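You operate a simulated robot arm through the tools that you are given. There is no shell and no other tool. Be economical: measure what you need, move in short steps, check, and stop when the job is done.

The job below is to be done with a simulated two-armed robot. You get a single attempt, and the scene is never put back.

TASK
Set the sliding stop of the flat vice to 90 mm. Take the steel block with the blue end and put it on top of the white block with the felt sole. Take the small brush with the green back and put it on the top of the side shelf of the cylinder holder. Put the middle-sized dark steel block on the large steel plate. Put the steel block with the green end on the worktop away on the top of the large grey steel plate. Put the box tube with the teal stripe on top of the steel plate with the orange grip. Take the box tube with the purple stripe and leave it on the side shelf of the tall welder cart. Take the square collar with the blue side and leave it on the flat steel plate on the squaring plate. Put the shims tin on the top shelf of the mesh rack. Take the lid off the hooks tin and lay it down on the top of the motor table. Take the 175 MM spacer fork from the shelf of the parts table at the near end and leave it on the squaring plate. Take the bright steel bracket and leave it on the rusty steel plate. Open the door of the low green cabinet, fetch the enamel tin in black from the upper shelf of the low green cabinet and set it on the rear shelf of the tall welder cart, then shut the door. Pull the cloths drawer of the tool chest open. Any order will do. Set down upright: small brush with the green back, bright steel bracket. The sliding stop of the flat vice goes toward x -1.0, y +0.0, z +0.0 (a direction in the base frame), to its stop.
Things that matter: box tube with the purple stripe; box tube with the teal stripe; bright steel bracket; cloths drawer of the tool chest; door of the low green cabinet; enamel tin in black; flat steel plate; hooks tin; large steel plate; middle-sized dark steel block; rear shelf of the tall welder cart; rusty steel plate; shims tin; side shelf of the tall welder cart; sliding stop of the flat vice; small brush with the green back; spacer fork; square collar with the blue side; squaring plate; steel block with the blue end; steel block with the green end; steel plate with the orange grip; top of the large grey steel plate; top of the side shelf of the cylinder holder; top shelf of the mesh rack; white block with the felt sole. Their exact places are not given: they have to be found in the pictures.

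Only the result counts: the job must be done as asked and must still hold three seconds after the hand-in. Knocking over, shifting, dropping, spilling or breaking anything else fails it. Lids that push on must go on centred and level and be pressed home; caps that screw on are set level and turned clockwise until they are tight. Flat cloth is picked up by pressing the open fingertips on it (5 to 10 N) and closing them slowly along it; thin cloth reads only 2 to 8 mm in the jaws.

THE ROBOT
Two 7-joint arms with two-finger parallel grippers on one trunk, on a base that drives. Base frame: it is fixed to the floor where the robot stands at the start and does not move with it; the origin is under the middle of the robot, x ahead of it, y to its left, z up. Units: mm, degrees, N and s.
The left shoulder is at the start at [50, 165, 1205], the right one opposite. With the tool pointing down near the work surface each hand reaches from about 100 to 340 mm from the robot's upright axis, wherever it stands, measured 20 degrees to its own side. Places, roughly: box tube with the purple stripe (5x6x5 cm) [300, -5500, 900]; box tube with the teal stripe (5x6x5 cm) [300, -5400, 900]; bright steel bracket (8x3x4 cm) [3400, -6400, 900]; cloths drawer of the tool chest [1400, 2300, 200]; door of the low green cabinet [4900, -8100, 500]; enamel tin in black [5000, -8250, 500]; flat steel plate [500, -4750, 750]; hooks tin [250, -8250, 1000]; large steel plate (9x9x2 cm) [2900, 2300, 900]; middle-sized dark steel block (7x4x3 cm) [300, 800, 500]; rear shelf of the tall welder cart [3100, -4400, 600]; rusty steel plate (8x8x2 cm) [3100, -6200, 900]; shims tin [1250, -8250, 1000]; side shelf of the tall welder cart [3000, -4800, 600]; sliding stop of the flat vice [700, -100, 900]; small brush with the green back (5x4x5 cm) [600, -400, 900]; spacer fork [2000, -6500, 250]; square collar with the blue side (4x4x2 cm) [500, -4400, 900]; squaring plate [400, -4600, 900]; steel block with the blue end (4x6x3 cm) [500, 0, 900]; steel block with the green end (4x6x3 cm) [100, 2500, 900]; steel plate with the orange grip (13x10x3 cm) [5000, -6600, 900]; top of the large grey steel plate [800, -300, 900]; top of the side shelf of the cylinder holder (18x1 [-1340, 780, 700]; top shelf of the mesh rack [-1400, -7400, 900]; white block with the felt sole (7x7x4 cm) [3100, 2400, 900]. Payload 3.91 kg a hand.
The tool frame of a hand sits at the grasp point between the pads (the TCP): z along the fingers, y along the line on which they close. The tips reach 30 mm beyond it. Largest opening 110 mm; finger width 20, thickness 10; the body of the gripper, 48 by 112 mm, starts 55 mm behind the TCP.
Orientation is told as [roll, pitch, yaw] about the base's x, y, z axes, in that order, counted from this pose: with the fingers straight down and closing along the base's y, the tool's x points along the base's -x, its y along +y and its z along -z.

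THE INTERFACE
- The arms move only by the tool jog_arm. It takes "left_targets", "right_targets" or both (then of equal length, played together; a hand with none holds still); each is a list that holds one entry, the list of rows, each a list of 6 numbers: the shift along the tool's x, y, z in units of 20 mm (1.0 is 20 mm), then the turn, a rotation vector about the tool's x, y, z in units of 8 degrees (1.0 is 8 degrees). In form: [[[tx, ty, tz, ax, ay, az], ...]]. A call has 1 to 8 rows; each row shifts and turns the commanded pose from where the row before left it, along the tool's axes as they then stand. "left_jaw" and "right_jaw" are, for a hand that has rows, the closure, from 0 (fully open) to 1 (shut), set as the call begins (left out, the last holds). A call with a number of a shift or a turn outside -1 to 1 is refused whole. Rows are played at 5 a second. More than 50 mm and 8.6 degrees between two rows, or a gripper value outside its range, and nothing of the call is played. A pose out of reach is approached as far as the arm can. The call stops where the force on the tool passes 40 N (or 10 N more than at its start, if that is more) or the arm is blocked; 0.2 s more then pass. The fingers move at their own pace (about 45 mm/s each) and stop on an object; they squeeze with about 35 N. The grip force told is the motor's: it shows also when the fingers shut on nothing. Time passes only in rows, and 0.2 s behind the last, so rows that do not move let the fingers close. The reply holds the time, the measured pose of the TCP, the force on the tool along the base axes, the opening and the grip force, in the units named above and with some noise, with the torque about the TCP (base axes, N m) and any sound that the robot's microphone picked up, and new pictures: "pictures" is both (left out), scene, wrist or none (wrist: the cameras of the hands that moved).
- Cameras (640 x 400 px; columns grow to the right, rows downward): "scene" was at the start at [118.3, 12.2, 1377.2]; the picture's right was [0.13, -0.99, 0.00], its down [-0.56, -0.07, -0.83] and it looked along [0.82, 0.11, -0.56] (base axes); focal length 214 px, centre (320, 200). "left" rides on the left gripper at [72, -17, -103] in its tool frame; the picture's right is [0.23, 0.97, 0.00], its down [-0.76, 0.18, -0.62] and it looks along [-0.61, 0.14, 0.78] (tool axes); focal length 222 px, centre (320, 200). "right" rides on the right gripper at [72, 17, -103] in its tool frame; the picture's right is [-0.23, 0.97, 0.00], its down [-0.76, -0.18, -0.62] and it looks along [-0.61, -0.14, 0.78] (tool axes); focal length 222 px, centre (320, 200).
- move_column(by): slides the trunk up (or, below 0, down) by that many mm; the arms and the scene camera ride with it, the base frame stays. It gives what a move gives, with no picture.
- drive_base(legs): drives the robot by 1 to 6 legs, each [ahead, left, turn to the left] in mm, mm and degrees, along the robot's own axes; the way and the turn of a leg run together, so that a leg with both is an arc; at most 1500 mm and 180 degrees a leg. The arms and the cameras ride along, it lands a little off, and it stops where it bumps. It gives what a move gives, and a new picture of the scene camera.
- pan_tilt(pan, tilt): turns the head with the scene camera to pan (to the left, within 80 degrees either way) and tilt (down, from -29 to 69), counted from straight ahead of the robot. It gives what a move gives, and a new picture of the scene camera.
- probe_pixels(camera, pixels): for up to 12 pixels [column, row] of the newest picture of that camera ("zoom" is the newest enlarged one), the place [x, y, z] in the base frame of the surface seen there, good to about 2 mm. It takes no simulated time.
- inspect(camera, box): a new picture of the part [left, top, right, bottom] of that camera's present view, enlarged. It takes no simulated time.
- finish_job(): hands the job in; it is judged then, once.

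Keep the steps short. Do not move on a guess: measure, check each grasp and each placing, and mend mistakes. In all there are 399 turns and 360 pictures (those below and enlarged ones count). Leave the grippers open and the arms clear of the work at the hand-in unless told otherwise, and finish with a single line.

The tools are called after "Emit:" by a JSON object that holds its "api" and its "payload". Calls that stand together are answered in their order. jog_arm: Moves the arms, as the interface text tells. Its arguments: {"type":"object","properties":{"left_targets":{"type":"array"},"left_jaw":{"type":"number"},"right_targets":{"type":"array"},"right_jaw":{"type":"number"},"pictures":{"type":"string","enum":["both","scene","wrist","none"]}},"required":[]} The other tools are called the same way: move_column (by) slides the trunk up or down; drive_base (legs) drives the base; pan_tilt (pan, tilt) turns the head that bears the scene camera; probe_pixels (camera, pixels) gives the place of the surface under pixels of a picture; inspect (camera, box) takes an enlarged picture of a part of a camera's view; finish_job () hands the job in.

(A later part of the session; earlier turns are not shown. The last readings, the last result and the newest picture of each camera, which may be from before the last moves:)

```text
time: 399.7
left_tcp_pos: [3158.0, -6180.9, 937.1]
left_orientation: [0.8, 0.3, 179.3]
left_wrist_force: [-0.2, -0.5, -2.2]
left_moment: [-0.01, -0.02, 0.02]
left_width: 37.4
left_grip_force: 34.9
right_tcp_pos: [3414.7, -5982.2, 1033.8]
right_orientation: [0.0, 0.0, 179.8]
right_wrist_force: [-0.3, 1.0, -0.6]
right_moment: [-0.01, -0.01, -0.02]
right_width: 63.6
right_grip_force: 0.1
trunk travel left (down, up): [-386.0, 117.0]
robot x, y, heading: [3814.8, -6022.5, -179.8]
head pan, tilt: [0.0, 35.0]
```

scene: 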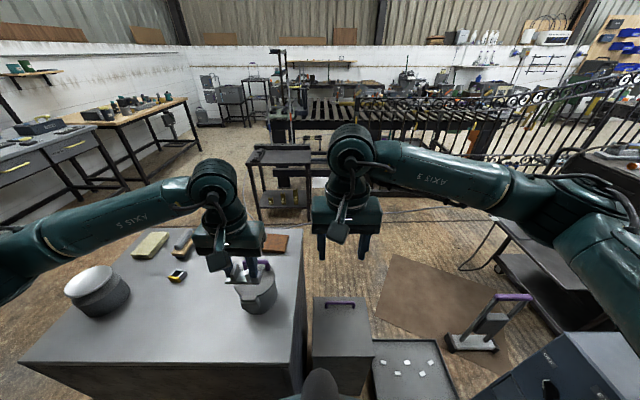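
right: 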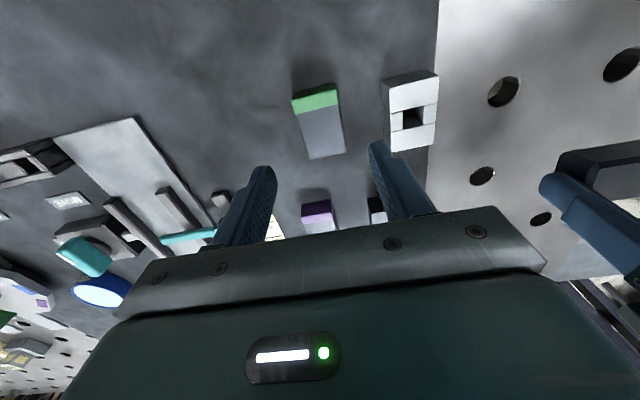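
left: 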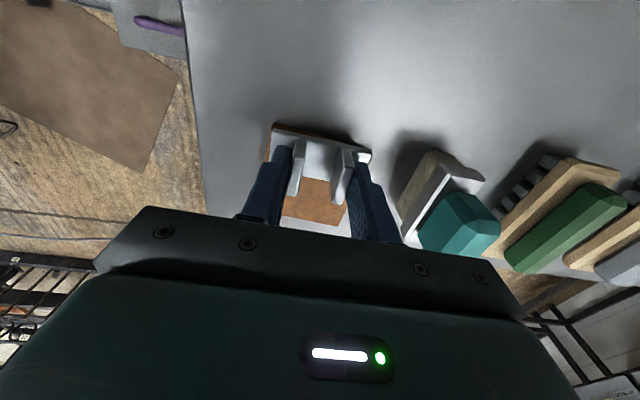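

Emit:
{"api": "drive_base", "payload": {"legs": [[5, 0, 0]]}}

Emit:
{"api": "move_column", "payload": {"by": -16}}

Emit:
{"api": "inspect", "payload": {"camera": "left", "box": [220, 80, 420, 240]}}

```text
time: 400.4
left_tcp_pos: [3152.6, -6180.7, 934.2]
left_orientation: [0.8, 0.3, 179.3]
left_wrist_force: [0.6, 0.0, -1.9]
left_moment: [0.01, 0.0, 0.01]
left_width: 37.2
left_grip_force: 34.3
right_tcp_pos: [3408.8, -5982.4, 1031.5]
right_orientation: [0.0, 0.1, 179.9]
right_wrist_force: [0.6, 0.1, -0.2]
right_moment: [-0.01, -0.02, -0.01]
right_width: 63.7
right_grip_force: 0.0
trunk travel left (down, up): [-386.0, 117.0]
robot x, y, heading: [3807.0, -6021.6, -180.2]
head pan, tilt: [0.0, 35.0]
```

scene: 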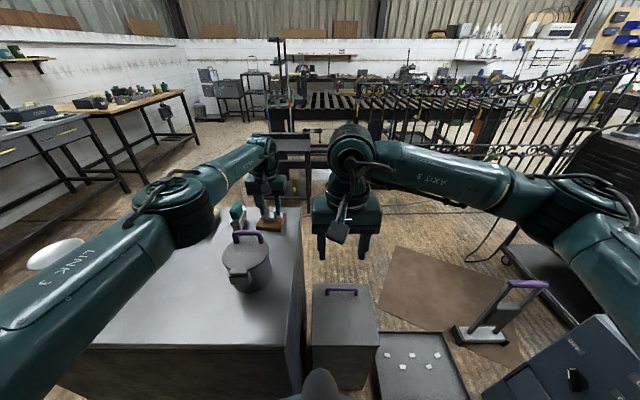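

```text
time: 401.1
left_tcp_pos: [3154.1, -6180.5, 918.6]
left_orientation: [0.8, 0.3, 179.4]
left_wrist_force: [0.6, -0.2, -2.0]
left_moment: [-0.01, 0.0, 0.03]
left_width: 37.4
left_grip_force: 35.4
right_tcp_pos: [3409.9, -5981.5, 1016.4]
right_orientation: [0.0, 0.0, 179.9]
right_wrist_force: [-0.8, -0.6, 0.6]
right_moment: [-0.01, 0.0, -0.02]
right_width: 64.0
right_grip_force: 0.1
trunk travel left (down, up): [-370.0, 133.0]
robot x, y, heading: [3807.5, -6019.8, -180.0]
head pan, tilt: [0.0, 35.0]
```

```text
2.50 times, centred on (320, 160) of left
```

zoom: 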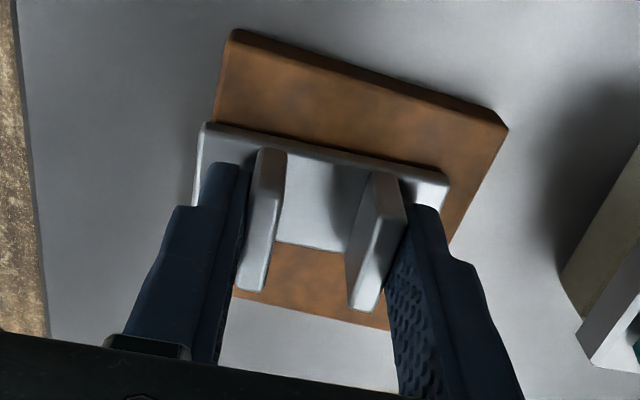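

The bracket is about 5 mm too far to the left over the plate edge. I lift slightly, shift 8 mm toward −y, turn −6°... and recheck.

Emit:
{"api": "jog_arm", "payload": {"left_targets": [[[0, 0, -0.3, 0, 0, 0], [0, 0.4, 0, 0, 0, 0.8]]], "pictures": "none"}}

Emit:
{"api": "inspect", "payload": {"camera": "left", "box": [220, 80, 420, 240]}}

Emit:
{"api": "probe_pixels", "payload": {"camera": "zoom", "pixels": [[205, 130], [440, 195], [225, 60], [495, 125], [430, 220], [240, 280], [380, 310], [300, 270]]}}

```text
time: 401.7
left_tcp_pos: [3153.6, -6190.1, 924.3]
left_orientation: [0.8, 0.4, 172.8]
left_wrist_force: [0.8, 0.5, -1.8]
left_moment: [0.0, -0.02, -0.01]
left_width: 37.7
left_grip_force: 35.2
right_tcp_pos: [3409.4, -5981.2, 1015.8]
right_orientation: [0.0, 0.0, 179.8]
right_wrist_force: [0.1, -0.3, 0.6]
right_moment: [0.04, 0.04, 0.0]
right_width: 63.7
right_grip_force: 0.1
trunk travel left (down, up): [-370.0, 133.0]
robot x, y, heading: [3809.4, -6021.6, -179.9]
head pan, tilt: [0.0, 35.0]
```

```text
2.50 times, centred on (320, 160) of left
```

zoom: 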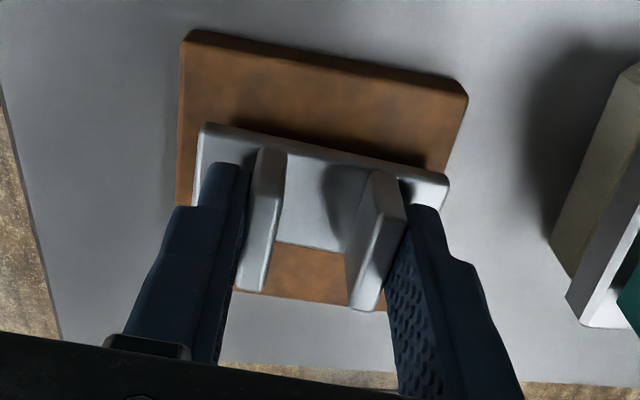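

```text
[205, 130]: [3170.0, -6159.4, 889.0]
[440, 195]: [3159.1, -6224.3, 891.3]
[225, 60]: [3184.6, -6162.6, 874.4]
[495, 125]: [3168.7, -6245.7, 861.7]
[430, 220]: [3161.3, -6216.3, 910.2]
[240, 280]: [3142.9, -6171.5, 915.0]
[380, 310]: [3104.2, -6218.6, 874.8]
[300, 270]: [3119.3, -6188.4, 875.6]
```

Emit:
{"api": "probe_pixels", "payload": {"camera": "zoom", "pixels": [[190, 45], [462, 90], [450, 140], [436, 165], [185, 120], [183, 180], [238, 288], [385, 305], [446, 180], [199, 150]]}}

```text
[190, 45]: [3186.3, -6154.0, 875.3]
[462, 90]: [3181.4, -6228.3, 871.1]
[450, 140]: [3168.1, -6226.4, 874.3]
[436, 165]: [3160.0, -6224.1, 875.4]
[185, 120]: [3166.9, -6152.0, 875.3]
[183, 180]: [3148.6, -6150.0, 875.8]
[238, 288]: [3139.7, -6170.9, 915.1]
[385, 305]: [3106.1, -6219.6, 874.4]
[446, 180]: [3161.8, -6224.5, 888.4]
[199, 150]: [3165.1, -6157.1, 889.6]
```

Alignment is nearly right; I shift 3 mm back toward +y and lower to contact.

Emit:
{"api": "jog_arm", "payload": {"left_targets": [[[0, -0.17, 0, 0, 0, 0], [0, 0, 0.2, 0, 0, 0], [0, 0, 0.06, 0, 0, 0], [0, 0, 0.05, 0, 0, 0]]], "pictures": "none"}}

```text
time: 402.7
left_tcp_pos: [3154.2, -6186.1, 917.8]
left_orientation: [0.8, 0.3, 172.9]
left_wrist_force: [-0.4, -0.1, -2.8]
left_moment: [-0.01, 0.01, 0.0]
left_width: 37.6
left_grip_force: 35.4
right_tcp_pos: [3407.8, -5981.8, 1014.3]
right_orientation: [0.0, 0.2, 179.9]
right_wrist_force: [0.4, -0.2, -0.3]
right_moment: [0.01, -0.03, -0.03]
right_width: 64.0
right_grip_force: 0.1
trunk travel left (down, up): [-370.0, 133.0]
robot x, y, heading: [3803.0, -6019.0, -179.8]
head pan, tilt: [0.0, 35.0]
```

Emit:
{"api": "jog_arm", "payload": {"left_targets": [[[0, 0, 0.05, 0, 0, 0], [0, 0, 0.05, 0, 0, 0], [0, 0, 0, 0, 0, 0]]], "pictures": "none"}}

```text
time: 403.5
left_tcp_pos: [3155.0, -6186.1, 918.9]
left_orientation: [0.8, 0.2, 173.0]
left_wrist_force: [-1.5, -2.4, 7.8]
left_moment: [0.25, -0.17, 0.01]
left_width: 37.7
left_grip_force: 35.1
right_tcp_pos: [3410.2, -5982.6, 1016.1]
right_orientation: [0.1, 0.0, 179.9]
right_wrist_force: [-1.3, 0.0, -0.9]
right_moment: [0.04, 0.02, 0.0]
right_width: 63.9
right_grip_force: 0.0
trunk travel left (down, up): [-370.0, 133.0]
robot x, y, heading: [3811.0, -6021.8, -179.9]
head pan, tilt: [0.0, 35.0]
```

Contact; I release and rise.

Emit:
{"api": "jog_arm", "payload": {"left_targets": [[[0, 0, 0, 0, 0, 0], [0, 0, 0, 0, 0, 0], [0, 0, -0.3, 0, 0, 0], [0, 0, -0.7, 0, 0, 0], [0, 0, -1, 0, 0, 0], [0, 0, -1, 0, 0, 0], [0, 0, -1, 0, 0, 0]]], "left_jaw": 0.45, "pictures": "wrist"}}

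```text
time: 405.1
left_tcp_pos: [3154.9, -6183.5, 997.7]
left_orientation: [0.8, 0.3, 172.9]
left_wrist_force: [-0.8, -0.1, -1.3]
left_moment: [0.0, -0.02, 0.01]
left_width: 60.4
left_grip_force: 0.1
right_tcp_pos: [3410.6, -5982.1, 1016.0]
right_orientation: [0.0, -0.1, 180.0]
right_wrist_force: [0.0, -0.2, -0.3]
right_moment: [-0.04, 0.0, -0.02]
right_width: 64.0
right_grip_force: 0.0
trunk travel left (down, up): [-370.0, 133.0]
robot x, y, heading: [3803.3, -6019.1, -180.0]
head pan, tilt: [0.0, 35.0]
```

left: 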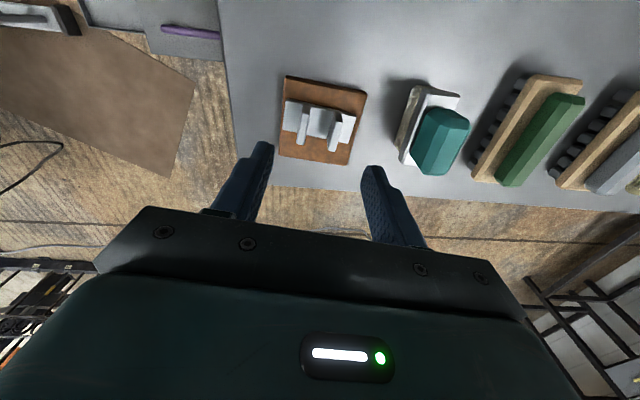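

The bracket stands centred on the rusty plate. I retract the left hand, back off, and drive toward the low green cabinet for a look.

Emit:
{"api": "jog_arm", "payload": {"left_targets": [[[1, 0, -0.7, 0, 0, -0.8], [1, 0, -0.7, 0, 0, 0], [1, 0, -0.7, 0, 0, 0], [1, 0, -0.5, 0, 0, 0], [1, 0, 0, 0, 0, 0], [1, 0, 0, 0, 0, 0], [1, 0, 0, 0, 0, 0], [1, 0, 0, 0, 0, 0]]], "pictures": "none"}}

Emit:
{"api": "drive_base", "payload": {"legs": [[-350, 0, 0], [0, 1000, 0], [0, 600, 90]]}}

Emit:
{"api": "pan_tilt", "payload": {"pan": 60, "tilt": 30}}

```text
time: 406.9
left_tcp_pos: [3314.4, -6186.1, 1050.2]
left_orientation: [0.8, 0.1, 179.2]
left_wrist_force: [0.4, 0.3, 0.3]
left_moment: [0.03, 0.03, -0.01]
left_width: 60.4
left_grip_force: 0.1
right_tcp_pos: [3410.1, -5982.6, 1015.3]
right_orientation: [0.0, 0.0, 179.9]
right_wrist_force: [0.4, -0.2, -0.4]
right_moment: [0.03, 0.0, -0.03]
right_width: 63.9
right_grip_force: 0.1
trunk travel left (down, up): [-370.0, 133.0]
robot x, y, heading: [3805.8, -6024.0, -179.6]
head pan, tilt: [0.0, 35.0]
```

```text
time: 423.4
left_tcp_pos: [4748.1, -7896.1, 1050.4]
left_orientation: [0.8, 0.4, -88.8]
left_wrist_force: [1.1, 0.9, 0.9]
left_moment: [0.01, 0.03, -0.04]
left_width: 60.2
left_grip_force: 0.0
right_tcp_pos: [4539.1, -7806.6, 1016.3]
right_orientation: [0.0, 0.0, -88.2]
right_wrist_force: [-0.4, -0.4, -0.1]
right_moment: [0.02, 0.01, 0.03]
right_width: 64.2
right_grip_force: 0.1
trunk travel left (down, up): [-370.0, 133.0]
robot x, y, heading: [4568.9, -7410.3, -87.9]
head pan, tilt: [0.0, 35.0]
cut short: leg 3
```

scene: 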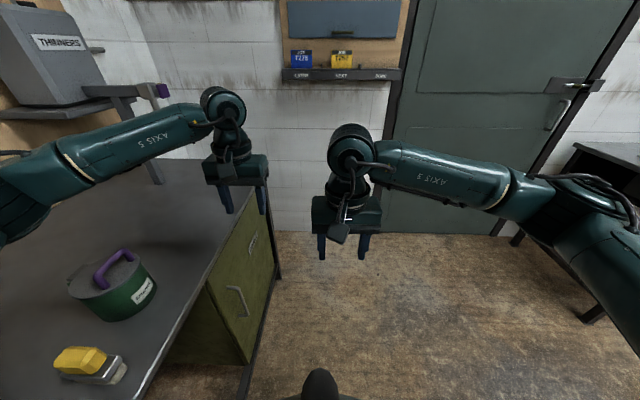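

```text
time: 424.6
left_tcp_pos: [4748.1, -7897.0, 1050.2]
left_orientation: [0.8, 0.3, -88.8]
left_wrist_force: [0.3, 0.4, -0.4]
left_moment: [0.01, -0.04, 0.03]
left_width: 60.6
left_grip_force: 0.1
right_tcp_pos: [4538.4, -7806.3, 1016.3]
right_orientation: [0.0, 0.0, -88.2]
right_wrist_force: [0.8, -0.5, -0.4]
right_moment: [0.02, 0.0, -0.01]
right_width: 63.8
right_grip_force: 0.1
trunk travel left (down, up): [-370.0, 133.0]
robot x, y, heading: [4567.8, -7409.3, -87.7]
head pan, tilt: [60.0, 30.0]
```

scene: 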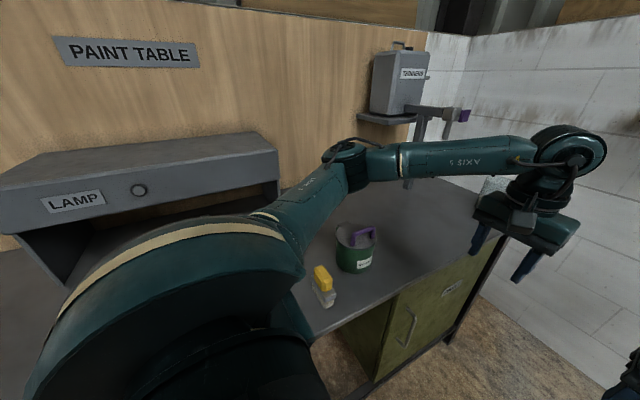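

The cabinet is under the paint table with its green door facing west. I move back west of it, face it, and look.

Emit:
{"api": "drive_base", "payload": {"legs": [[0, -350, 0], [600, 0, 88]]}}

Emit:
{"api": "pan_tilt", "payload": {"pan": 0, "tilt": 50}}

```text
time: 431.7
left_tcp_pos: [5087.4, -7675.1, 1050.5]
left_orientation: [0.9, 0.2, -4.5]
left_wrist_force: [-0.2, 0.0, 1.1]
left_moment: [-0.02, -0.02, -0.01]
left_width: 60.5
left_grip_force: 0.0
right_tcp_pos: [4977.7, -7872.9, 1017.8]
right_orientation: [0.0, 0.1, -4.1]
right_wrist_force: [-0.2, -0.9, 0.0]
right_moment: [0.01, -0.05, -0.04]
right_width: 64.0
right_grip_force: 0.0
trunk travel left (down, up): [-370.0, 133.0]
robot x, y, heading: [4587.6, -7804.8, -3.8]
head pan, tilt: [60.0, 30.0]
stopped in leg 2: the robot was blocked; the commanded pose is now the measured one
```

scene: 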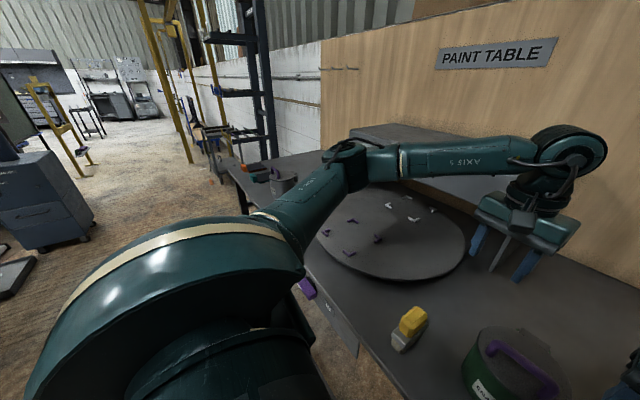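

```text
time: 433.0
left_tcp_pos: [5088.1, -7674.4, 1050.0]
left_orientation: [0.8, 0.2, -4.6]
left_wrist_force: [0.1, 0.1, 0.1]
left_moment: [0.01, 0.0, -0.04]
left_width: 60.3
left_grip_force: 0.0
right_tcp_pos: [4977.5, -7871.9, 1016.1]
right_orientation: [0.1, 0.0, -4.1]
right_wrist_force: [-0.4, -0.2, -0.1]
right_moment: [0.02, -0.01, 0.0]
right_width: 63.6
right_grip_force: 0.1
trunk travel left (down, up): [-370.0, 133.0]
robot x, y, heading: [4584.3, -7804.9, -3.8]
head pan, tilt: [0.0, 50.0]
```

scene: 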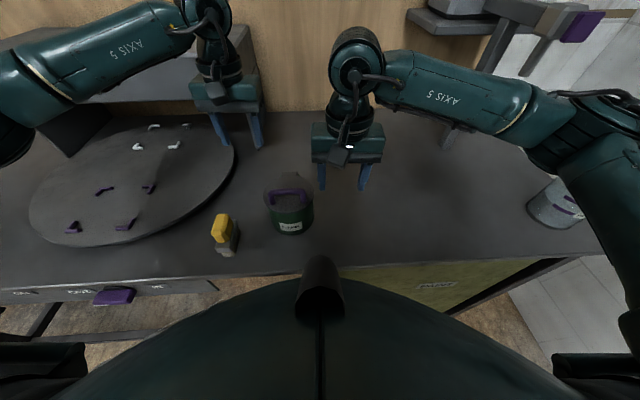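

The arc carried the robot against the bench front; nothing on it seems disturbed. I back straight off, square up, and strafe to the cabinet.

Emit:
{"api": "drive_base", "payload": {"legs": [[-380, 0, 0], [0, 0, 3.8], [0, -300, 0]]}}

Emit:
{"api": "pan_tilt", "payload": {"pan": 0, "tilt": 45}}

```text
time: 438.7
left_tcp_pos: [4700.6, -7916.8, 1050.9]
left_orientation: [0.8, 0.2, -0.9]
left_wrist_force: [-0.5, -0.4, -0.2]
left_moment: [0.03, 0.03, 0.0]
left_width: 60.4
left_grip_force: 0.0
right_tcp_pos: [4603.4, -8122.2, 1016.1]
right_orientation: [0.0, 0.0, -0.4]
right_wrist_force: [-0.4, 0.2, -0.2]
right_moment: [0.04, 0.01, 0.0]
right_width: 63.6
right_grip_force: 0.1
trunk travel left (down, up): [-370.0, 133.0]
robot x, y, heading: [4209.2, -8078.7, -0.3]
head pan, tilt: [0.0, 50.0]
```

scene: 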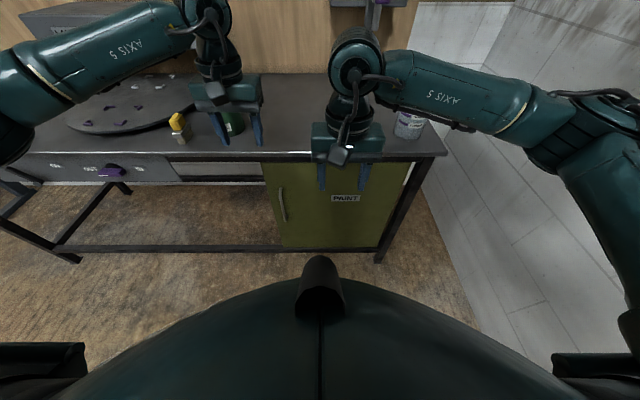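

```text
time: 439.4
left_tcp_pos: [4701.8, -7917.0, 1050.7]
left_orientation: [0.8, 0.2, -1.0]
left_wrist_force: [0.1, 0.0, -0.1]
left_moment: [0.03, 0.0, -0.02]
left_width: 60.4
left_grip_force: 0.0
right_tcp_pos: [4604.2, -8121.5, 1016.2]
right_orientation: [0.0, 0.1, -0.4]
right_wrist_force: [0.6, -0.1, -0.5]
right_moment: [-0.01, 0.01, 0.0]
right_width: 63.9
right_grip_force: 0.1
trunk travel left (down, up): [-370.0, 133.0]
robot x, y, heading: [4208.7, -8081.6, -0.3]
head pan, tilt: [0.0, 45.0]
```

scene: 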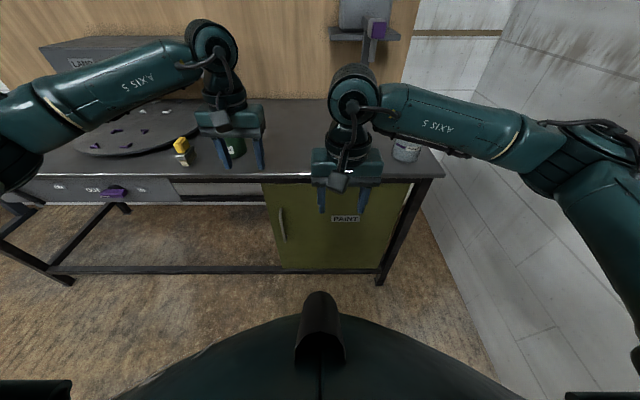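

Door with a vertical bar handle at its left edge (283, 225), hinge on the right. I probe.

Emit:
{"api": "inspect", "payload": {"camera": "scene", "box": [255, 175, 415, 275]}}

Emit:
{"api": "probe_pixels", "payload": {"camera": "zoom", "pixels": [[100, 150], [108, 200], [112, 250], [98, 135], [60, 150], [45, 60], [600, 60], [480, 355], [130, 370], [150, 200], [400, 250], [75, 250]]}}

```text
4.00 times, centred on (335, 225) of scene
```

zoom: 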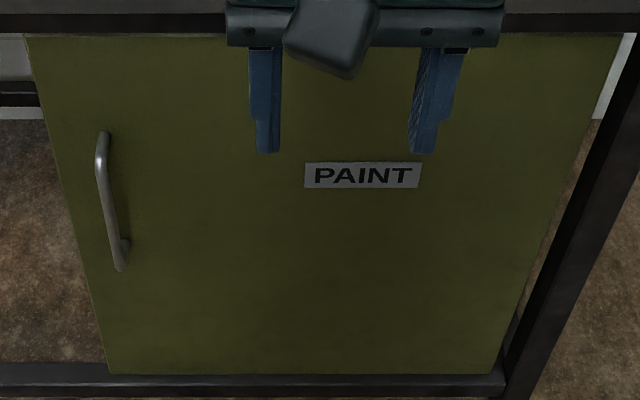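

```text
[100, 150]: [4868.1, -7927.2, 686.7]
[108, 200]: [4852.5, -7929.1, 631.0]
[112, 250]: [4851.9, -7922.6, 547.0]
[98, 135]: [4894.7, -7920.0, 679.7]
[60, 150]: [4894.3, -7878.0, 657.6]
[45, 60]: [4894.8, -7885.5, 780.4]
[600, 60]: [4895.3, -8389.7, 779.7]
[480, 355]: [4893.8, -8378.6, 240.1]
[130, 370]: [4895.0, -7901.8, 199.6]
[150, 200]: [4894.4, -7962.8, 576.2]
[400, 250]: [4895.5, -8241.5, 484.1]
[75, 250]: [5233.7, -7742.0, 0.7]
```

Handle rod: axis ≈ (4857, −7927), z 547–690; door face x 4895, hinge near y −8405. I will grip the rod with the right hand leaned 45°. I retract the left hand, lean the right hand, and move in line with the handle.

Emit:
{"api": "jog_arm", "payload": {"left_targets": [[[1, 0, -1, 0, 0, 0], [1, 0, -1, 0, 0, 0], [1, 0, -1, 0, 0, 0], [1, 0, -1, 0, 0, 0], [1, 0, -1, 0, 0, 0], [1, 0, 0, 0, 0, 0], [1, 0, 0, 0, 0, 0], [1, 0, 0, 0, 0, 0]]], "right_targets": [[[0, 0, 0, 0, -0.94, 0], [0, 0, 0, 0, -0.94, 0], [0, 0, 0, 0, -0.94, 0], [0, 0, 0, 0, -0.94, 0], [0, 0, 0, 0, -0.94, 0], [0, 0, 0, 0, -0.94, 0], [0, 0, 0, 0, 0, 0], [0, 0, 0, 0, 0, 0]]], "right_jaw": 0.5, "pictures": "none"}}

Emit:
{"api": "drive_base", "payload": {"legs": [[60, 200, 0]]}}

Emit:
{"api": "move_column", "payload": {"by": -340}}

```text
time: 441.2
left_tcp_pos: [4543.0, -7917.6, 1150.9]
left_orientation: [0.7, 0.2, -0.9]
left_wrist_force: [0.1, 0.4, -0.6]
left_moment: [0.02, -0.03, 0.01]
left_width: 60.5
left_grip_force: 0.2
right_tcp_pos: [4604.3, -8121.6, 1016.2]
right_orientation: [0.0, -45.2, -0.3]
right_wrist_force: [-0.2, 0.1, 0.8]
right_moment: [0.01, -0.01, 0.03]
right_width: 55.0
right_grip_force: 0.1
trunk travel left (down, up): [-370.0, 133.0]
robot x, y, heading: [4208.8, -8077.4, -0.2]
head pan, tilt: [0.0, 45.0]
```

```text
time: 443.6
left_tcp_pos: [4604.8, -7715.6, 1151.0]
left_orientation: [0.8, 0.2, -0.9]
left_wrist_force: [0.2, -0.4, -0.3]
left_moment: [0.0, 0.01, 0.01]
left_width: 60.5
left_grip_force: 0.1
right_tcp_pos: [4664.1, -7921.7, 1017.5]
right_orientation: [0.0, -45.1, -0.4]
right_wrist_force: [0.7, 0.2, -0.5]
right_moment: [-0.01, -0.01, 0.02]
right_width: 54.9
right_grip_force: 0.0
trunk travel left (down, up): [-370.0, 133.0]
robot x, y, heading: [4265.7, -7879.1, -0.1]
head pan, tilt: [0.0, 45.0]
```

scene: 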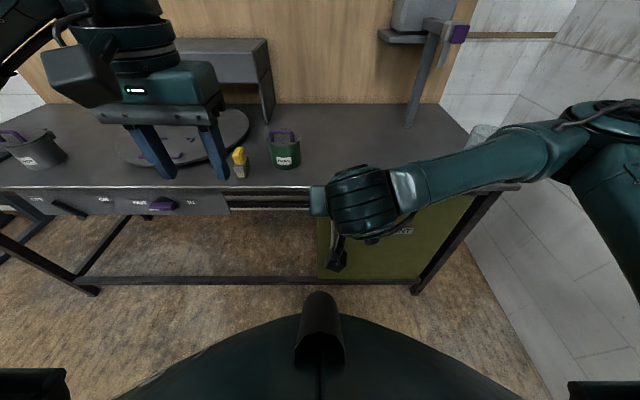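

```text
time: 446.9
left_tcp_pos: [4605.2, -7716.2, 811.3]
left_orientation: [0.8, 0.2, -1.0]
left_wrist_force: [-0.2, -0.3, 1.0]
left_moment: [-0.02, 0.0, 0.04]
left_width: 60.5
left_grip_force: 0.0
right_tcp_pos: [4664.8, -7921.7, 676.3]
right_orientation: [0.1, -45.1, -0.4]
right_wrist_force: [0.4, 0.6, -0.1]
right_moment: [-0.03, 0.03, -0.02]
right_width: 54.7
right_grip_force: 0.1
trunk travel left (down, up): [-30.0, 473.0]
robot x, y, heading: [4267.2, -7876.2, -0.1]
head pan, tilt: [0.0, 45.0]
```

Emit:
{"api": "jog_arm", "payload": {"right_targets": [[[0.707, 0, 0.707, 0, 0, 0], [0.707, 0, 0.707, 0, 0, 0], [0.35, -0.25, 0.35, 0, 0, 0], [-0.707, 0, 0.707, 0, 0, 0], [-0.707, 0, 0.707, 0, 0, 0], [-0.707, 0, 0.707, 0, 0, 0], [-0.707, 0, 0.707, 0, 0, 0], [-0.707, 0, 0.707, 0, 0, 0]]], "pictures": "wrist"}}

```text
time: 448.7
left_tcp_pos: [4604.9, -7716.0, 811.7]
left_orientation: [0.7, 0.2, -1.0]
left_wrist_force: [-1.4, 1.1, -0.6]
left_moment: [0.01, -0.06, 0.01]
left_width: 60.6
left_grip_force: 0.0
right_tcp_pos: [4765.3, -7927.0, 627.5]
right_orientation: [0.0, -45.0, -0.4]
right_wrist_force: [0.9, -0.2, -0.2]
right_moment: [0.0, 0.01, -0.02]
right_width: 55.0
right_grip_force: 0.0
trunk travel left (down, up): [-30.0, 473.0]
robot x, y, heading: [4269.7, -7881.1, 0.1]
head pan, tilt: [0.0, 45.0]
```

right: 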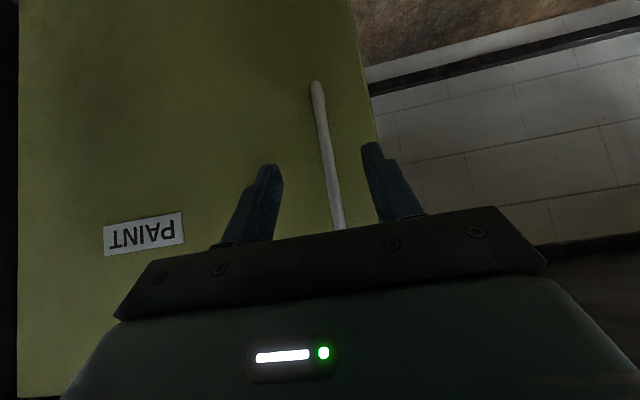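

Emit:
{"api": "probe_pixels", "payload": {"camera": "right", "pixels": [[325, 140], [330, 175], [336, 210], [318, 100], [300, 170]]}}

Emit:
{"api": "jog_arm", "payload": {"right_targets": [[[-0.707, 0, 0.707, 0, 0, 0], [-0.707, 0, 0.707, 0, 0, 0], [-0.707, 0, 0.707, 0, 0, 0], [-0.53, 0, 0.53, 0, 0, 0]]], "pictures": "wrist"}}

```text
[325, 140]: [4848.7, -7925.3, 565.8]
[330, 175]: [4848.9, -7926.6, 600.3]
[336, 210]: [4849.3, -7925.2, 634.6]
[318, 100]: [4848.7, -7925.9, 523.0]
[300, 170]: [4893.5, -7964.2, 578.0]
```

```text
time: 449.7
left_tcp_pos: [4605.9, -7715.8, 810.8]
left_orientation: [0.9, 0.2, -1.1]
left_wrist_force: [0.4, 0.1, 0.4]
left_moment: [-0.03, -0.03, 0.04]
left_width: 60.6
left_grip_force: 0.1
right_tcp_pos: [4839.5, -7927.3, 627.0]
right_orientation: [0.1, -45.1, -0.4]
right_wrist_force: [0.0, 0.7, -0.2]
right_moment: [-0.01, 0.0, 0.01]
right_width: 55.0
right_grip_force: 0.1
trunk travel left (down, up): [-30.0, 473.0]
robot x, y, heading: [4269.6, -7876.1, -0.2]
head pan, tilt: [0.0, 45.0]
```

right: 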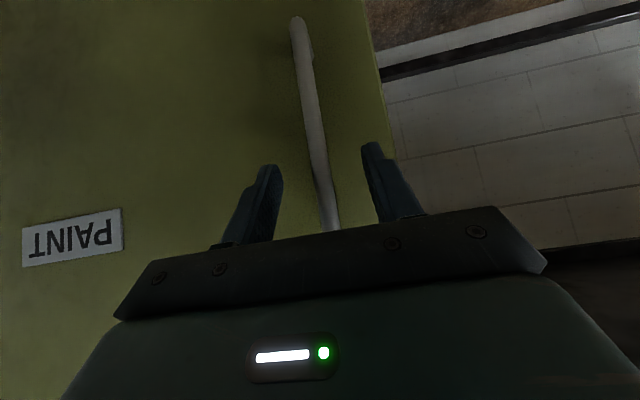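

I go 12 mm further and close on the rod.

Emit:
{"api": "jog_arm", "payload": {"right_targets": [[[-0.42, 0, 0.42, 0, 0, 0]]], "pictures": "none"}}

Emit:
{"api": "jog_arm", "payload": {"right_targets": [[[0, 0, 0, 0, 0, 0], [0, 0, 0, 0, 0, 0], [0, 0, 0, 0, 0, 0], [0, 0, 0, 0, 0, 0], [0, 0, 0, 0, 0, 0]]], "right_jaw": 0.97, "pictures": "none"}}

```text
time: 450.1
left_tcp_pos: [4604.0, -7715.7, 810.7]
left_orientation: [0.8, 0.2, -1.0]
left_wrist_force: [0.1, -0.8, 0.1]
left_moment: [-0.01, 0.01, -0.02]
left_width: 60.7
left_grip_force: 0.0
right_tcp_pos: [4851.7, -7927.4, 628.3]
right_orientation: [0.0, -45.1, -0.3]
right_wrist_force: [0.1, -0.4, -0.4]
right_moment: [-0.01, 0.0, 0.01]
right_width: 55.0
right_grip_force: 0.0
trunk travel left (down, up): [-30.0, 473.0]
robot x, y, heading: [4266.1, -7876.9, -0.0]
head pan, tilt: [0.0, 45.0]
```

```text
time: 451.3
left_tcp_pos: [4605.7, -7716.1, 811.1]
left_orientation: [0.8, 0.2, -1.0]
left_wrist_force: [0.7, -0.7, -0.1]
left_moment: [-0.03, 0.02, 0.01]
left_width: 60.7
left_grip_force: 0.0
right_tcp_pos: [4851.6, -7927.7, 626.2]
right_orientation: [0.0, -45.1, -0.4]
right_wrist_force: [-0.3, 2.4, -1.3]
right_moment: [-0.06, -0.06, -0.01]
right_width: 11.5
right_grip_force: 45.4
trunk travel left (down, up): [-30.0, 473.0]
robot x, y, heading: [4267.5, -7879.5, -0.0]
head pan, tilt: [0.0, 45.0]
```

Gripped at 11.5 mm. I pull along the door's arc to about 20°.

Emit:
{"api": "jog_arm", "payload": {"right_targets": [[[0.72, -0.08, -0.72, 0, 0, 0], [0.72, -0.14, -0.72, 0, 0, 0], [0.72, -0.2, -0.72, 0, 0, 0], [0.72, -0.28, -0.72, 0, 0, 0], [0.7, -0.29, -0.7, 0, 0, 0], [0.7, -0.34, -0.7, 0, 0, 0], [0.7, -0.38, -0.7, 0, 0, 0], [0.7, -0.42, -0.7, 0, 0, 0]]], "pictures": "scene"}}

```text
time: 453.1
left_tcp_pos: [4606.4, -7715.6, 810.5]
left_orientation: [0.8, 0.3, -1.0]
left_wrist_force: [-0.1, 0.6, 0.4]
left_moment: [0.0, 0.01, 0.02]
left_width: 60.4
left_grip_force: 0.1
right_tcp_pos: [4692.2, -7969.7, 626.6]
right_orientation: [-0.1, -45.1, -0.6]
right_wrist_force: [6.6, -13.0, 3.8]
right_moment: [-0.25, 0.55, 0.1]
right_width: 12.1
right_grip_force: 45.3
trunk travel left (down, up): [-30.0, 473.0]
robot x, y, heading: [4268.7, -7877.9, 0.1]
head pan, tilt: [0.0, 45.0]
```

scene: 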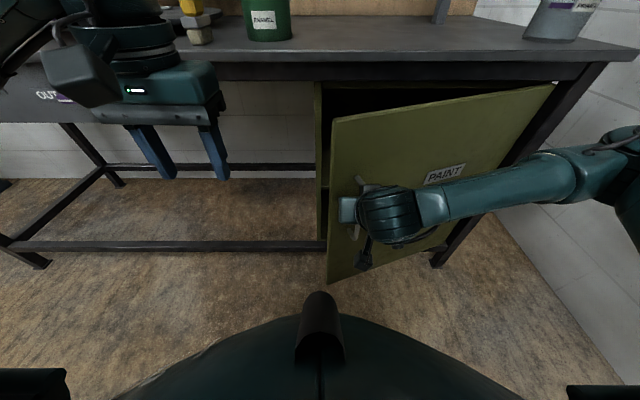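

The door follows. I pull on to about 32°, then release the rod and draw back.

Emit:
{"api": "jog_arm", "payload": {"right_targets": [[[0.76, -0.58, -0.76, 0, 0, 0], [0.76, -0.62, -0.76, 0, 0, 0], [0.76, -0.66, -0.76, 0, 0, 0], [0.76, -0.7, -0.76, 0, 0, 0]]], "pictures": "none"}}

Emit:
{"api": "jog_arm", "payload": {"right_targets": [[[0, 0, 0, 0, 0, 0], [0, 0, 0, 0, 0, 0], [0, 0, 0, 0, 0, 0], [0.5, 0.2, -0.9, 0, 0, 0], [0.5, 0.2, -0.9, 0, 0, 0], [0.3, 0, -1, 0, 0, 0], [0.3, 0, -1, 0, 0, 0]]], "right_jaw": 0.5, "pictures": "none"}}

Emit:
{"api": "drive_base", "payload": {"legs": [[0, 250, 0]]}}

```text
time: 454.1
left_tcp_pos: [4606.1, -7715.0, 811.4]
left_orientation: [0.8, 0.2, -1.0]
left_wrist_force: [0.8, 0.4, 0.6]
left_moment: [0.03, 0.0, -0.02]
left_width: 60.4
left_grip_force: 0.0
right_tcp_pos: [4640.4, -7995.9, 615.5]
right_orientation: [0.0, -44.9, -0.3]
right_wrist_force: [1.0, -0.6, 9.6]
right_moment: [-0.4, 0.08, 0.03]
right_width: 12.1
right_grip_force: 17.0
right hand out of reach, approached as far as the arm can: row 3, 4
trunk travel left (down, up): [-30.0, 473.0]
robot x, y, heading: [4266.7, -7878.5, -0.2]
head pan, tilt: [0.0, 45.0]
```

```text
time: 455.7
left_tcp_pos: [4604.6, -7715.0, 811.4]
left_orientation: [0.8, 0.2, -1.0]
left_wrist_force: [0.6, -0.1, -0.2]
left_moment: [-0.02, -0.01, 0.02]
left_width: 60.6
left_grip_force: 0.1
right_tcp_pos: [4609.1, -7949.1, 635.4]
right_orientation: [0.2, -45.1, -0.5]
right_wrist_force: [-0.8, 1.0, -1.0]
right_moment: [-0.03, -0.03, 0.01]
right_width: 55.0
right_grip_force: 0.1
right hand out of reach, approached as far as the arm can: row 4, 5, 6, 7
trunk travel left (down, up): [-30.0, 473.0]
robot x, y, heading: [4269.4, -7877.8, -0.1]
head pan, tilt: [0.0, 45.0]
```

```text
time: 458.5
left_tcp_pos: [4605.4, -7465.6, 812.2]
left_orientation: [0.7, 0.2, -1.0]
left_wrist_force: [-0.2, -0.5, 0.0]
left_moment: [0.01, 0.02, -0.05]
left_width: 60.4
left_grip_force: 0.1
right_tcp_pos: [4611.5, -7698.2, 635.6]
right_orientation: [0.0, -45.1, -0.4]
right_wrist_force: [-0.5, -0.1, 0.3]
right_moment: [0.01, -0.01, 0.01]
right_width: 54.9
right_grip_force: 0.1
trunk travel left (down, up): [-30.0, 473.0]
robot x, y, heading: [4266.9, -7626.9, -0.1]
head pan, tilt: [0.0, 45.0]
```

scene: 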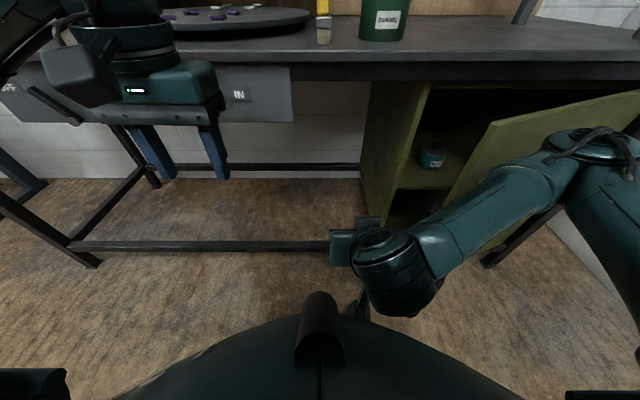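

The door is about 29° open. I straighten the right hand with fingers closed, and bring it forward to get inside the door's edge.

Emit:
{"api": "jog_arm", "payload": {"right_targets": [[[0, 0, 0, 0, 0.94, 0], [0, 0, 0, 0, 0.94, 0], [0, 0, 0, 0, 0.94, 0], [0, 0, 0, 0, 0.94, 0], [0, 0, 0, 0, 0.94, 0], [0, 0, 0, 0, 0.94, 0], [-1, 0, 0, 0, 0, 0], [-1, 0, 0, 0, 0, 0]]], "right_jaw": 1, "pictures": "none"}}

Emit:
{"api": "jog_arm", "payload": {"right_targets": [[[-1, 0, 0, 0, 0, 0], [-1, -0.5, 0, 0, 0, 0], [-0.5, -1, 0, 0, 0, 0], [0, -1, 0, 0, 0, 0], [0, -1, 0, 0, 0, 0], [0, -1, 0, 0, 0, 0], [0, -1, 0, 0, 0, 0], [0, -1, 0, 0, 0, 0]]], "pictures": "scene"}}

```text
time: 460.3
left_tcp_pos: [4605.5, -7466.7, 811.8]
left_orientation: [0.8, 0.2, -1.0]
left_wrist_force: [-0.3, -0.5, 0.4]
left_moment: [-0.01, 0.03, 0.0]
left_width: 60.9
left_grip_force: 0.1
right_tcp_pos: [4651.6, -7699.7, 635.6]
right_orientation: [0.0, 0.1, -0.5]
right_wrist_force: [0.8, -0.2, -0.4]
right_moment: [0.01, 0.03, 0.03]
right_width: 0.2
right_grip_force: 34.9
trunk travel left (down, up): [-30.0, 473.0]
robot x, y, heading: [4268.1, -7628.0, -0.2]
head pan, tilt: [0.0, 45.0]
```

```text
time: 462.1
left_tcp_pos: [4605.8, -7465.8, 811.3]
left_orientation: [0.8, 0.2, -0.9]
left_wrist_force: [-0.8, 0.1, 0.5]
left_moment: [-0.01, 0.02, -0.03]
left_width: 60.3
left_grip_force: 0.0
right_tcp_pos: [4700.1, -7830.7, 635.4]
right_orientation: [0.0, 0.1, -0.3]
right_wrist_force: [-0.6, -0.7, -0.2]
right_moment: [0.0, 0.03, -0.02]
right_width: 0.0
right_grip_force: 34.6
trunk travel left (down, up): [-30.0, 473.0]
robot x, y, heading: [4267.2, -7629.5, 0.0]
head pan, tilt: [0.0, 45.0]
```

scene: 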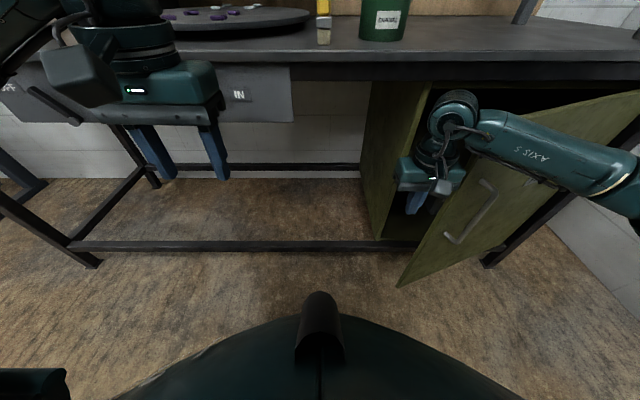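

I check the forearm's clearance above the door and the door's current place.

Emit:
{"api": "probe_pixels", "payload": {"camera": "scene", "pixels": [[560, 155], [520, 165], [600, 180], [560, 190], [405, 275], [500, 240], [440, 190], [470, 120], [620, 120], [395, 200]]}}

```text
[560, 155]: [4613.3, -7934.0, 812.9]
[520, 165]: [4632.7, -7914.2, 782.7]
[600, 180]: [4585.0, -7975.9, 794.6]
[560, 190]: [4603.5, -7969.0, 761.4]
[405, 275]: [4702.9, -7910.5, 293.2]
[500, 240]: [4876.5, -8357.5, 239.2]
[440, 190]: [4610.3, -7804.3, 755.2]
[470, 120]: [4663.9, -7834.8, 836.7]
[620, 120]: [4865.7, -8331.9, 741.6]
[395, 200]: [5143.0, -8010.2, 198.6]
```

The right forearm lies outside the door, so pushing from inside won't work from here. Instead I will re-grip the handle from further back and pull it round the arc with the arm. I draw the hand back, lean it again and raise the trunk.

Emit:
{"api": "jog_arm", "payload": {"right_targets": [[[0, 1, 0, 0, 0, 0], [1, 1, 0, 0, 0, 0], [1, 1, 0, 0, 0, 0], [1, 1, 0, 0, 0, 0], [1, 1, 0, 0, 0, 0], [1, 1, 0, 0, 0, 0]]], "right_jaw": 0.5, "pictures": "none"}}

Emit:
{"api": "drive_base", "payload": {"legs": [[-230, 0, 0], [0, -350, 0]]}}

Emit:
{"api": "move_column", "payload": {"by": 150}}

Emit:
{"api": "jog_arm", "payload": {"right_targets": [[[0, 0, 1, 0, 0, 0], [0, 0, 1, 0, 0, 0], [0, 0, 0, 0, -0.94, 0], [0, 0, 0, 0, -0.94, 0], [0, 0, 0, 0, -0.94, 0], [0, 0, 0, 0, -0.94, 0], [0, 0, 0, 0, -0.94, 0], [0, 0, 0, 0, -0.94, 0]]], "pictures": "scene"}}

```text
time: 463.5
left_tcp_pos: [4604.8, -7465.2, 811.3]
left_orientation: [0.8, 0.2, -0.8]
left_wrist_force: [0.0, 0.6, 0.3]
left_moment: [0.01, 0.02, -0.01]
left_width: 60.7
left_grip_force: 0.1
right_tcp_pos: [4600.3, -7707.9, 636.9]
right_orientation: [0.0, 0.0, -0.5]
right_wrist_force: [-0.2, -1.0, -0.2]
right_moment: [-0.04, -0.01, 0.01]
right_width: 54.7
right_grip_force: 0.2
trunk travel left (down, up): [-30.0, 473.0]
robot x, y, heading: [4266.0, -7628.1, -0.2]
head pan, tilt: [0.0, 45.0]
```

```text
time: 468.4
left_tcp_pos: [4375.4, -7814.9, 811.9]
left_orientation: [0.8, 0.2, -1.0]
left_wrist_force: [-0.4, -0.4, -0.4]
left_moment: [-0.01, 0.01, -0.02]
left_width: 60.5
left_grip_force: 0.1
right_tcp_pos: [4370.9, -8058.2, 636.0]
right_orientation: [0.0, 0.0, -0.4]
right_wrist_force: [-0.6, -0.4, -0.2]
right_moment: [0.03, 0.0, 0.0]
right_width: 54.8
right_grip_force: 0.0
trunk travel left (down, up): [-30.0, 473.0]
robot x, y, heading: [4037.3, -7977.4, -0.1]
head pan, tilt: [0.0, 45.0]
```

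scene: 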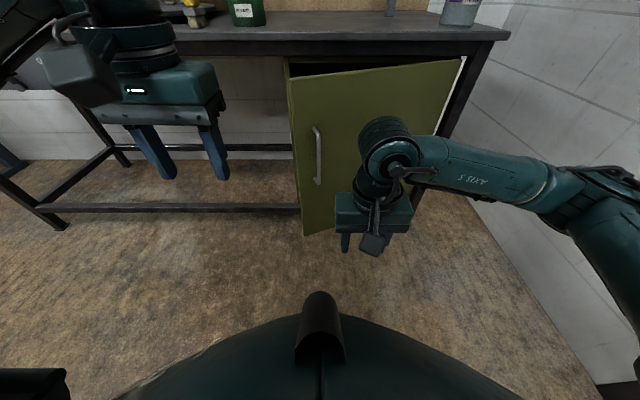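

```text
time: 470.2
left_tcp_pos: [4376.0, -7816.7, 961.8]
left_orientation: [0.8, 0.2, -1.0]
left_wrist_force: [-0.2, 0.5, 0.8]
left_moment: [0.02, 0.03, 0.0]
left_width: 60.4
left_grip_force: 0.0
right_tcp_pos: [4371.3, -8058.1, 786.9]
right_orientation: [0.1, 0.0, -0.4]
right_wrist_force: [0.3, 0.1, 0.3]
right_moment: [0.01, -0.02, 0.04]
right_width: 55.2
right_grip_force: 0.1
trunk travel left (down, up): [-180.0, 323.0]
robot x, y, heading: [4036.2, -7976.6, -0.1]
head pan, tilt: [0.0, 45.0]
```

```text
time: 472.0
left_tcp_pos: [4375.5, -7815.5, 961.4]
left_orientation: [0.7, 0.2, -1.0]
left_wrist_force: [0.0, 0.0, 0.4]
left_moment: [-0.06, 0.0, 0.0]
left_width: 60.6
left_grip_force: 0.0
right_tcp_pos: [4372.8, -8056.8, 747.5]
right_orientation: [0.1, -45.2, -0.5]
right_wrist_force: [0.2, -0.5, 0.4]
right_moment: [0.01, 0.0, 0.02]
right_width: 54.9
right_grip_force: 0.0
trunk travel left (down, up): [-180.0, 323.0]
robot x, y, heading: [4041.9, -7976.9, -0.0]
head pan, tilt: [0.0, 45.0]
```

scene: 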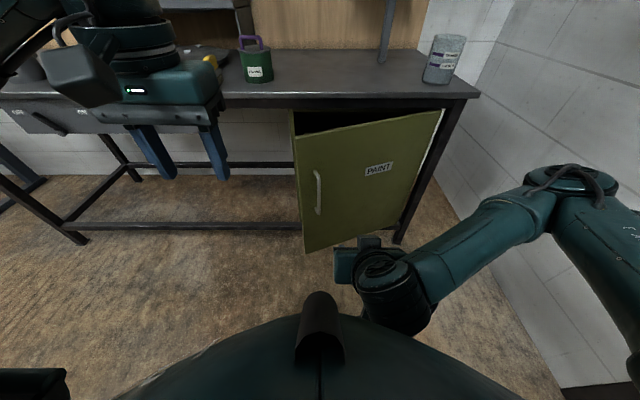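

Emit:
{"api": "probe_pixels", "payload": {"camera": "scene", "pixels": [[315, 178], [318, 190], [318, 200], [319, 210], [302, 150], [305, 240], [435, 118], [335, 190]]}}

```text
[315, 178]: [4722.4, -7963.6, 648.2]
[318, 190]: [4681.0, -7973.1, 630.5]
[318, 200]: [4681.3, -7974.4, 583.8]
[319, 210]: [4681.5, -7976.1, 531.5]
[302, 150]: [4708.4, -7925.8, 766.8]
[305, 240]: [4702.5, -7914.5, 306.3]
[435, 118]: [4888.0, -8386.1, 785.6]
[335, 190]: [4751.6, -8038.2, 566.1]
```

The rod is now at about (4686, −7973). I bring the hand there in two steps, jaws at 33 mm.

Emit:
{"api": "jog_arm", "payload": {"right_targets": [[[-0.384, 0.26, 0.99, 0, 0, 0], [-0.384, 0.26, 0.99, 0, 0, 0], [-0.384, 0.26, 0.99, 0, 0, 0], [-0.384, 0.26, 0.99, 0, 0, 0], [-0.384, 0.26, 0.99, 0, 0, 0], [-0.384, 0.26, 0.99, 0, 0, 0], [-0.384, 0.26, 0.99, 0, 0, 0], [-0.384, 0.26, 0.99, 0, 0, 0]]], "right_jaw": 0.68, "pictures": "none"}}

Emit:
{"api": "jog_arm", "payload": {"right_targets": [[[-0.384, 0.26, 0.99, 0, 0, 0], [-0.384, 0.26, 0.99, 0, 0, 0], [-0.384, 0.26, 0.99, 0, 0, 0], [-0.384, 0.26, 0.99, 0, 0, 0], [-0.384, 0.26, 0.99, 0, 0, 0]]], "pictures": "wrist"}}

```text
time: 473.8
left_tcp_pos: [4377.3, -7815.8, 960.5]
left_orientation: [0.9, 0.1, -1.0]
left_wrist_force: [1.0, -0.3, 0.7]
left_moment: [0.02, -0.02, -0.01]
left_width: 60.2
left_grip_force: 0.1
right_tcp_pos: [4525.5, -8017.5, 679.7]
right_orientation: [-0.1, -45.1, -0.4]
right_wrist_force: [-1.0, 0.2, 0.4]
right_moment: [0.02, 0.04, 0.01]
right_width: 35.2
right_grip_force: 0.1
trunk travel left (down, up): [-180.0, 323.0]
robot x, y, heading: [4039.9, -7977.8, 0.2]
head pan, tilt: [0.0, 45.0]
```

```text
time: 475.0
left_tcp_pos: [4376.0, -7814.8, 960.4]
left_orientation: [0.8, 0.2, -1.0]
left_wrist_force: [-0.1, 0.6, -0.3]
left_moment: [0.02, 0.02, -0.01]
left_width: 60.6
left_grip_force: 0.0
right_tcp_pos: [4625.2, -7993.0, 637.0]
right_orientation: [0.1, -45.0, -0.5]
right_wrist_force: [0.1, -0.2, -0.4]
right_moment: [0.02, 0.0, -0.02]
right_width: 35.0
right_grip_force: 0.2
trunk travel left (down, up): [-180.0, 323.0]
robot x, y, heading: [4039.9, -7982.5, -0.1]
head pan, tilt: [0.0, 45.0]
```

right: 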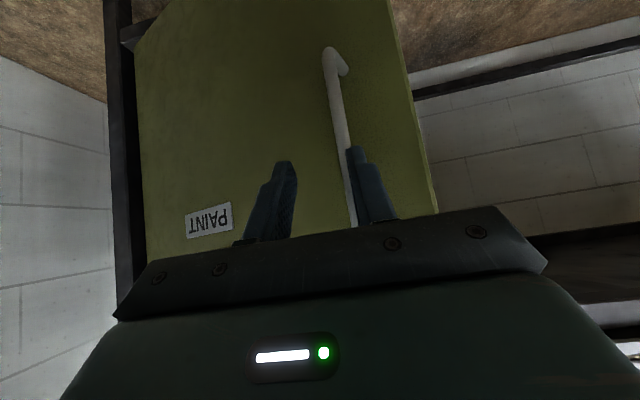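

Emit:
{"api": "jog_arm", "payload": {"right_targets": [[[0, 1, 0, 0, 0, 0], [-0.69, 0, 0.69, 0, 0, 0], [-0.69, 0, 0.69, 0, 0, 0]]], "pictures": "wrist"}}

Emit:
{"api": "probe_pixels", "payload": {"camera": "right", "pixels": [[310, 120], [322, 170], [316, 145], [330, 190]]}}

```text
time: 475.8
left_tcp_pos: [4376.0, -7815.2, 960.8]
left_orientation: [0.8, 0.2, -1.0]
left_wrist_force: [0.2, -0.1, -0.4]
left_moment: [0.0, -0.03, 0.0]
left_width: 60.6
left_grip_force: 0.0
right_tcp_pos: [4665.5, -7973.7, 636.3]
right_orientation: [-0.1, -45.2, -0.6]
right_wrist_force: [-0.1, 0.7, -0.1]
right_moment: [0.06, 0.02, 0.03]
right_width: 34.9
right_grip_force: 0.0
trunk travel left (down, up): [-180.0, 323.0]
robot x, y, heading: [4036.3, -7979.3, -0.3]
head pan, tilt: [0.0, 45.0]
```

right: 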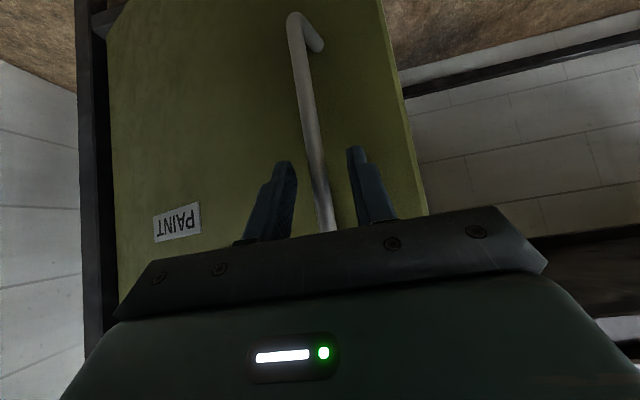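

```text
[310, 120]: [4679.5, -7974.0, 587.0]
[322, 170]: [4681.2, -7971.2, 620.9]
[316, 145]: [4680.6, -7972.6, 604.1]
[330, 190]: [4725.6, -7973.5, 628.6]
```

Straddled. I go 16 mm further and close.

Emit:
{"api": "jog_arm", "payload": {"right_targets": [[[-0.5, 0, 0.6, 0, 0, 0]]], "pictures": "none"}}

Emit:
{"api": "jog_arm", "payload": {"right_targets": [[[0, 0, 0, 0, 0, 0], [0, 0, 0, 0, 0, 0], [0, 0, 0, 0, 0, 0]]], "right_jaw": 1, "pictures": "none"}}

```text
time: 476.2
left_tcp_pos: [4375.4, -7815.3, 961.6]
left_orientation: [0.8, 0.2, -1.1]
left_wrist_force: [-0.3, -0.2, 0.4]
left_moment: [0.0, 0.0, 0.0]
left_width: 60.6
left_grip_force: 0.0
right_tcp_pos: [4680.7, -7972.6, 635.6]
right_orientation: [0.0, -45.2, -0.4]
right_wrist_force: [0.6, 0.5, 0.7]
right_moment: [-0.01, 0.01, 0.0]
right_width: 35.0
right_grip_force: 0.1
trunk travel left (down, up): [-180.0, 323.0]
robot x, y, heading: [4037.8, -7980.3, 0.0]
head pan, tilt: [0.0, 45.0]
```

```text
time: 477.0
left_tcp_pos: [4375.8, -7817.3, 960.9]
left_orientation: [0.9, 0.2, -1.0]
left_wrist_force: [0.0, -0.5, -0.7]
left_moment: [-0.01, -0.01, 0.0]
left_width: 60.5
left_grip_force: 0.1
right_tcp_pos: [4681.8, -7975.1, 633.7]
right_orientation: [-0.1, -45.2, -0.5]
right_wrist_force: [3.4, -6.9, 0.5]
right_moment: [-0.12, 0.0, -0.01]
right_width: 11.7
right_grip_force: 44.7
trunk travel left (down, up): [-180.0, 323.0]
robot x, y, heading: [4038.6, -7977.1, 0.1]
head pan, tilt: [0.0, 45.0]
```

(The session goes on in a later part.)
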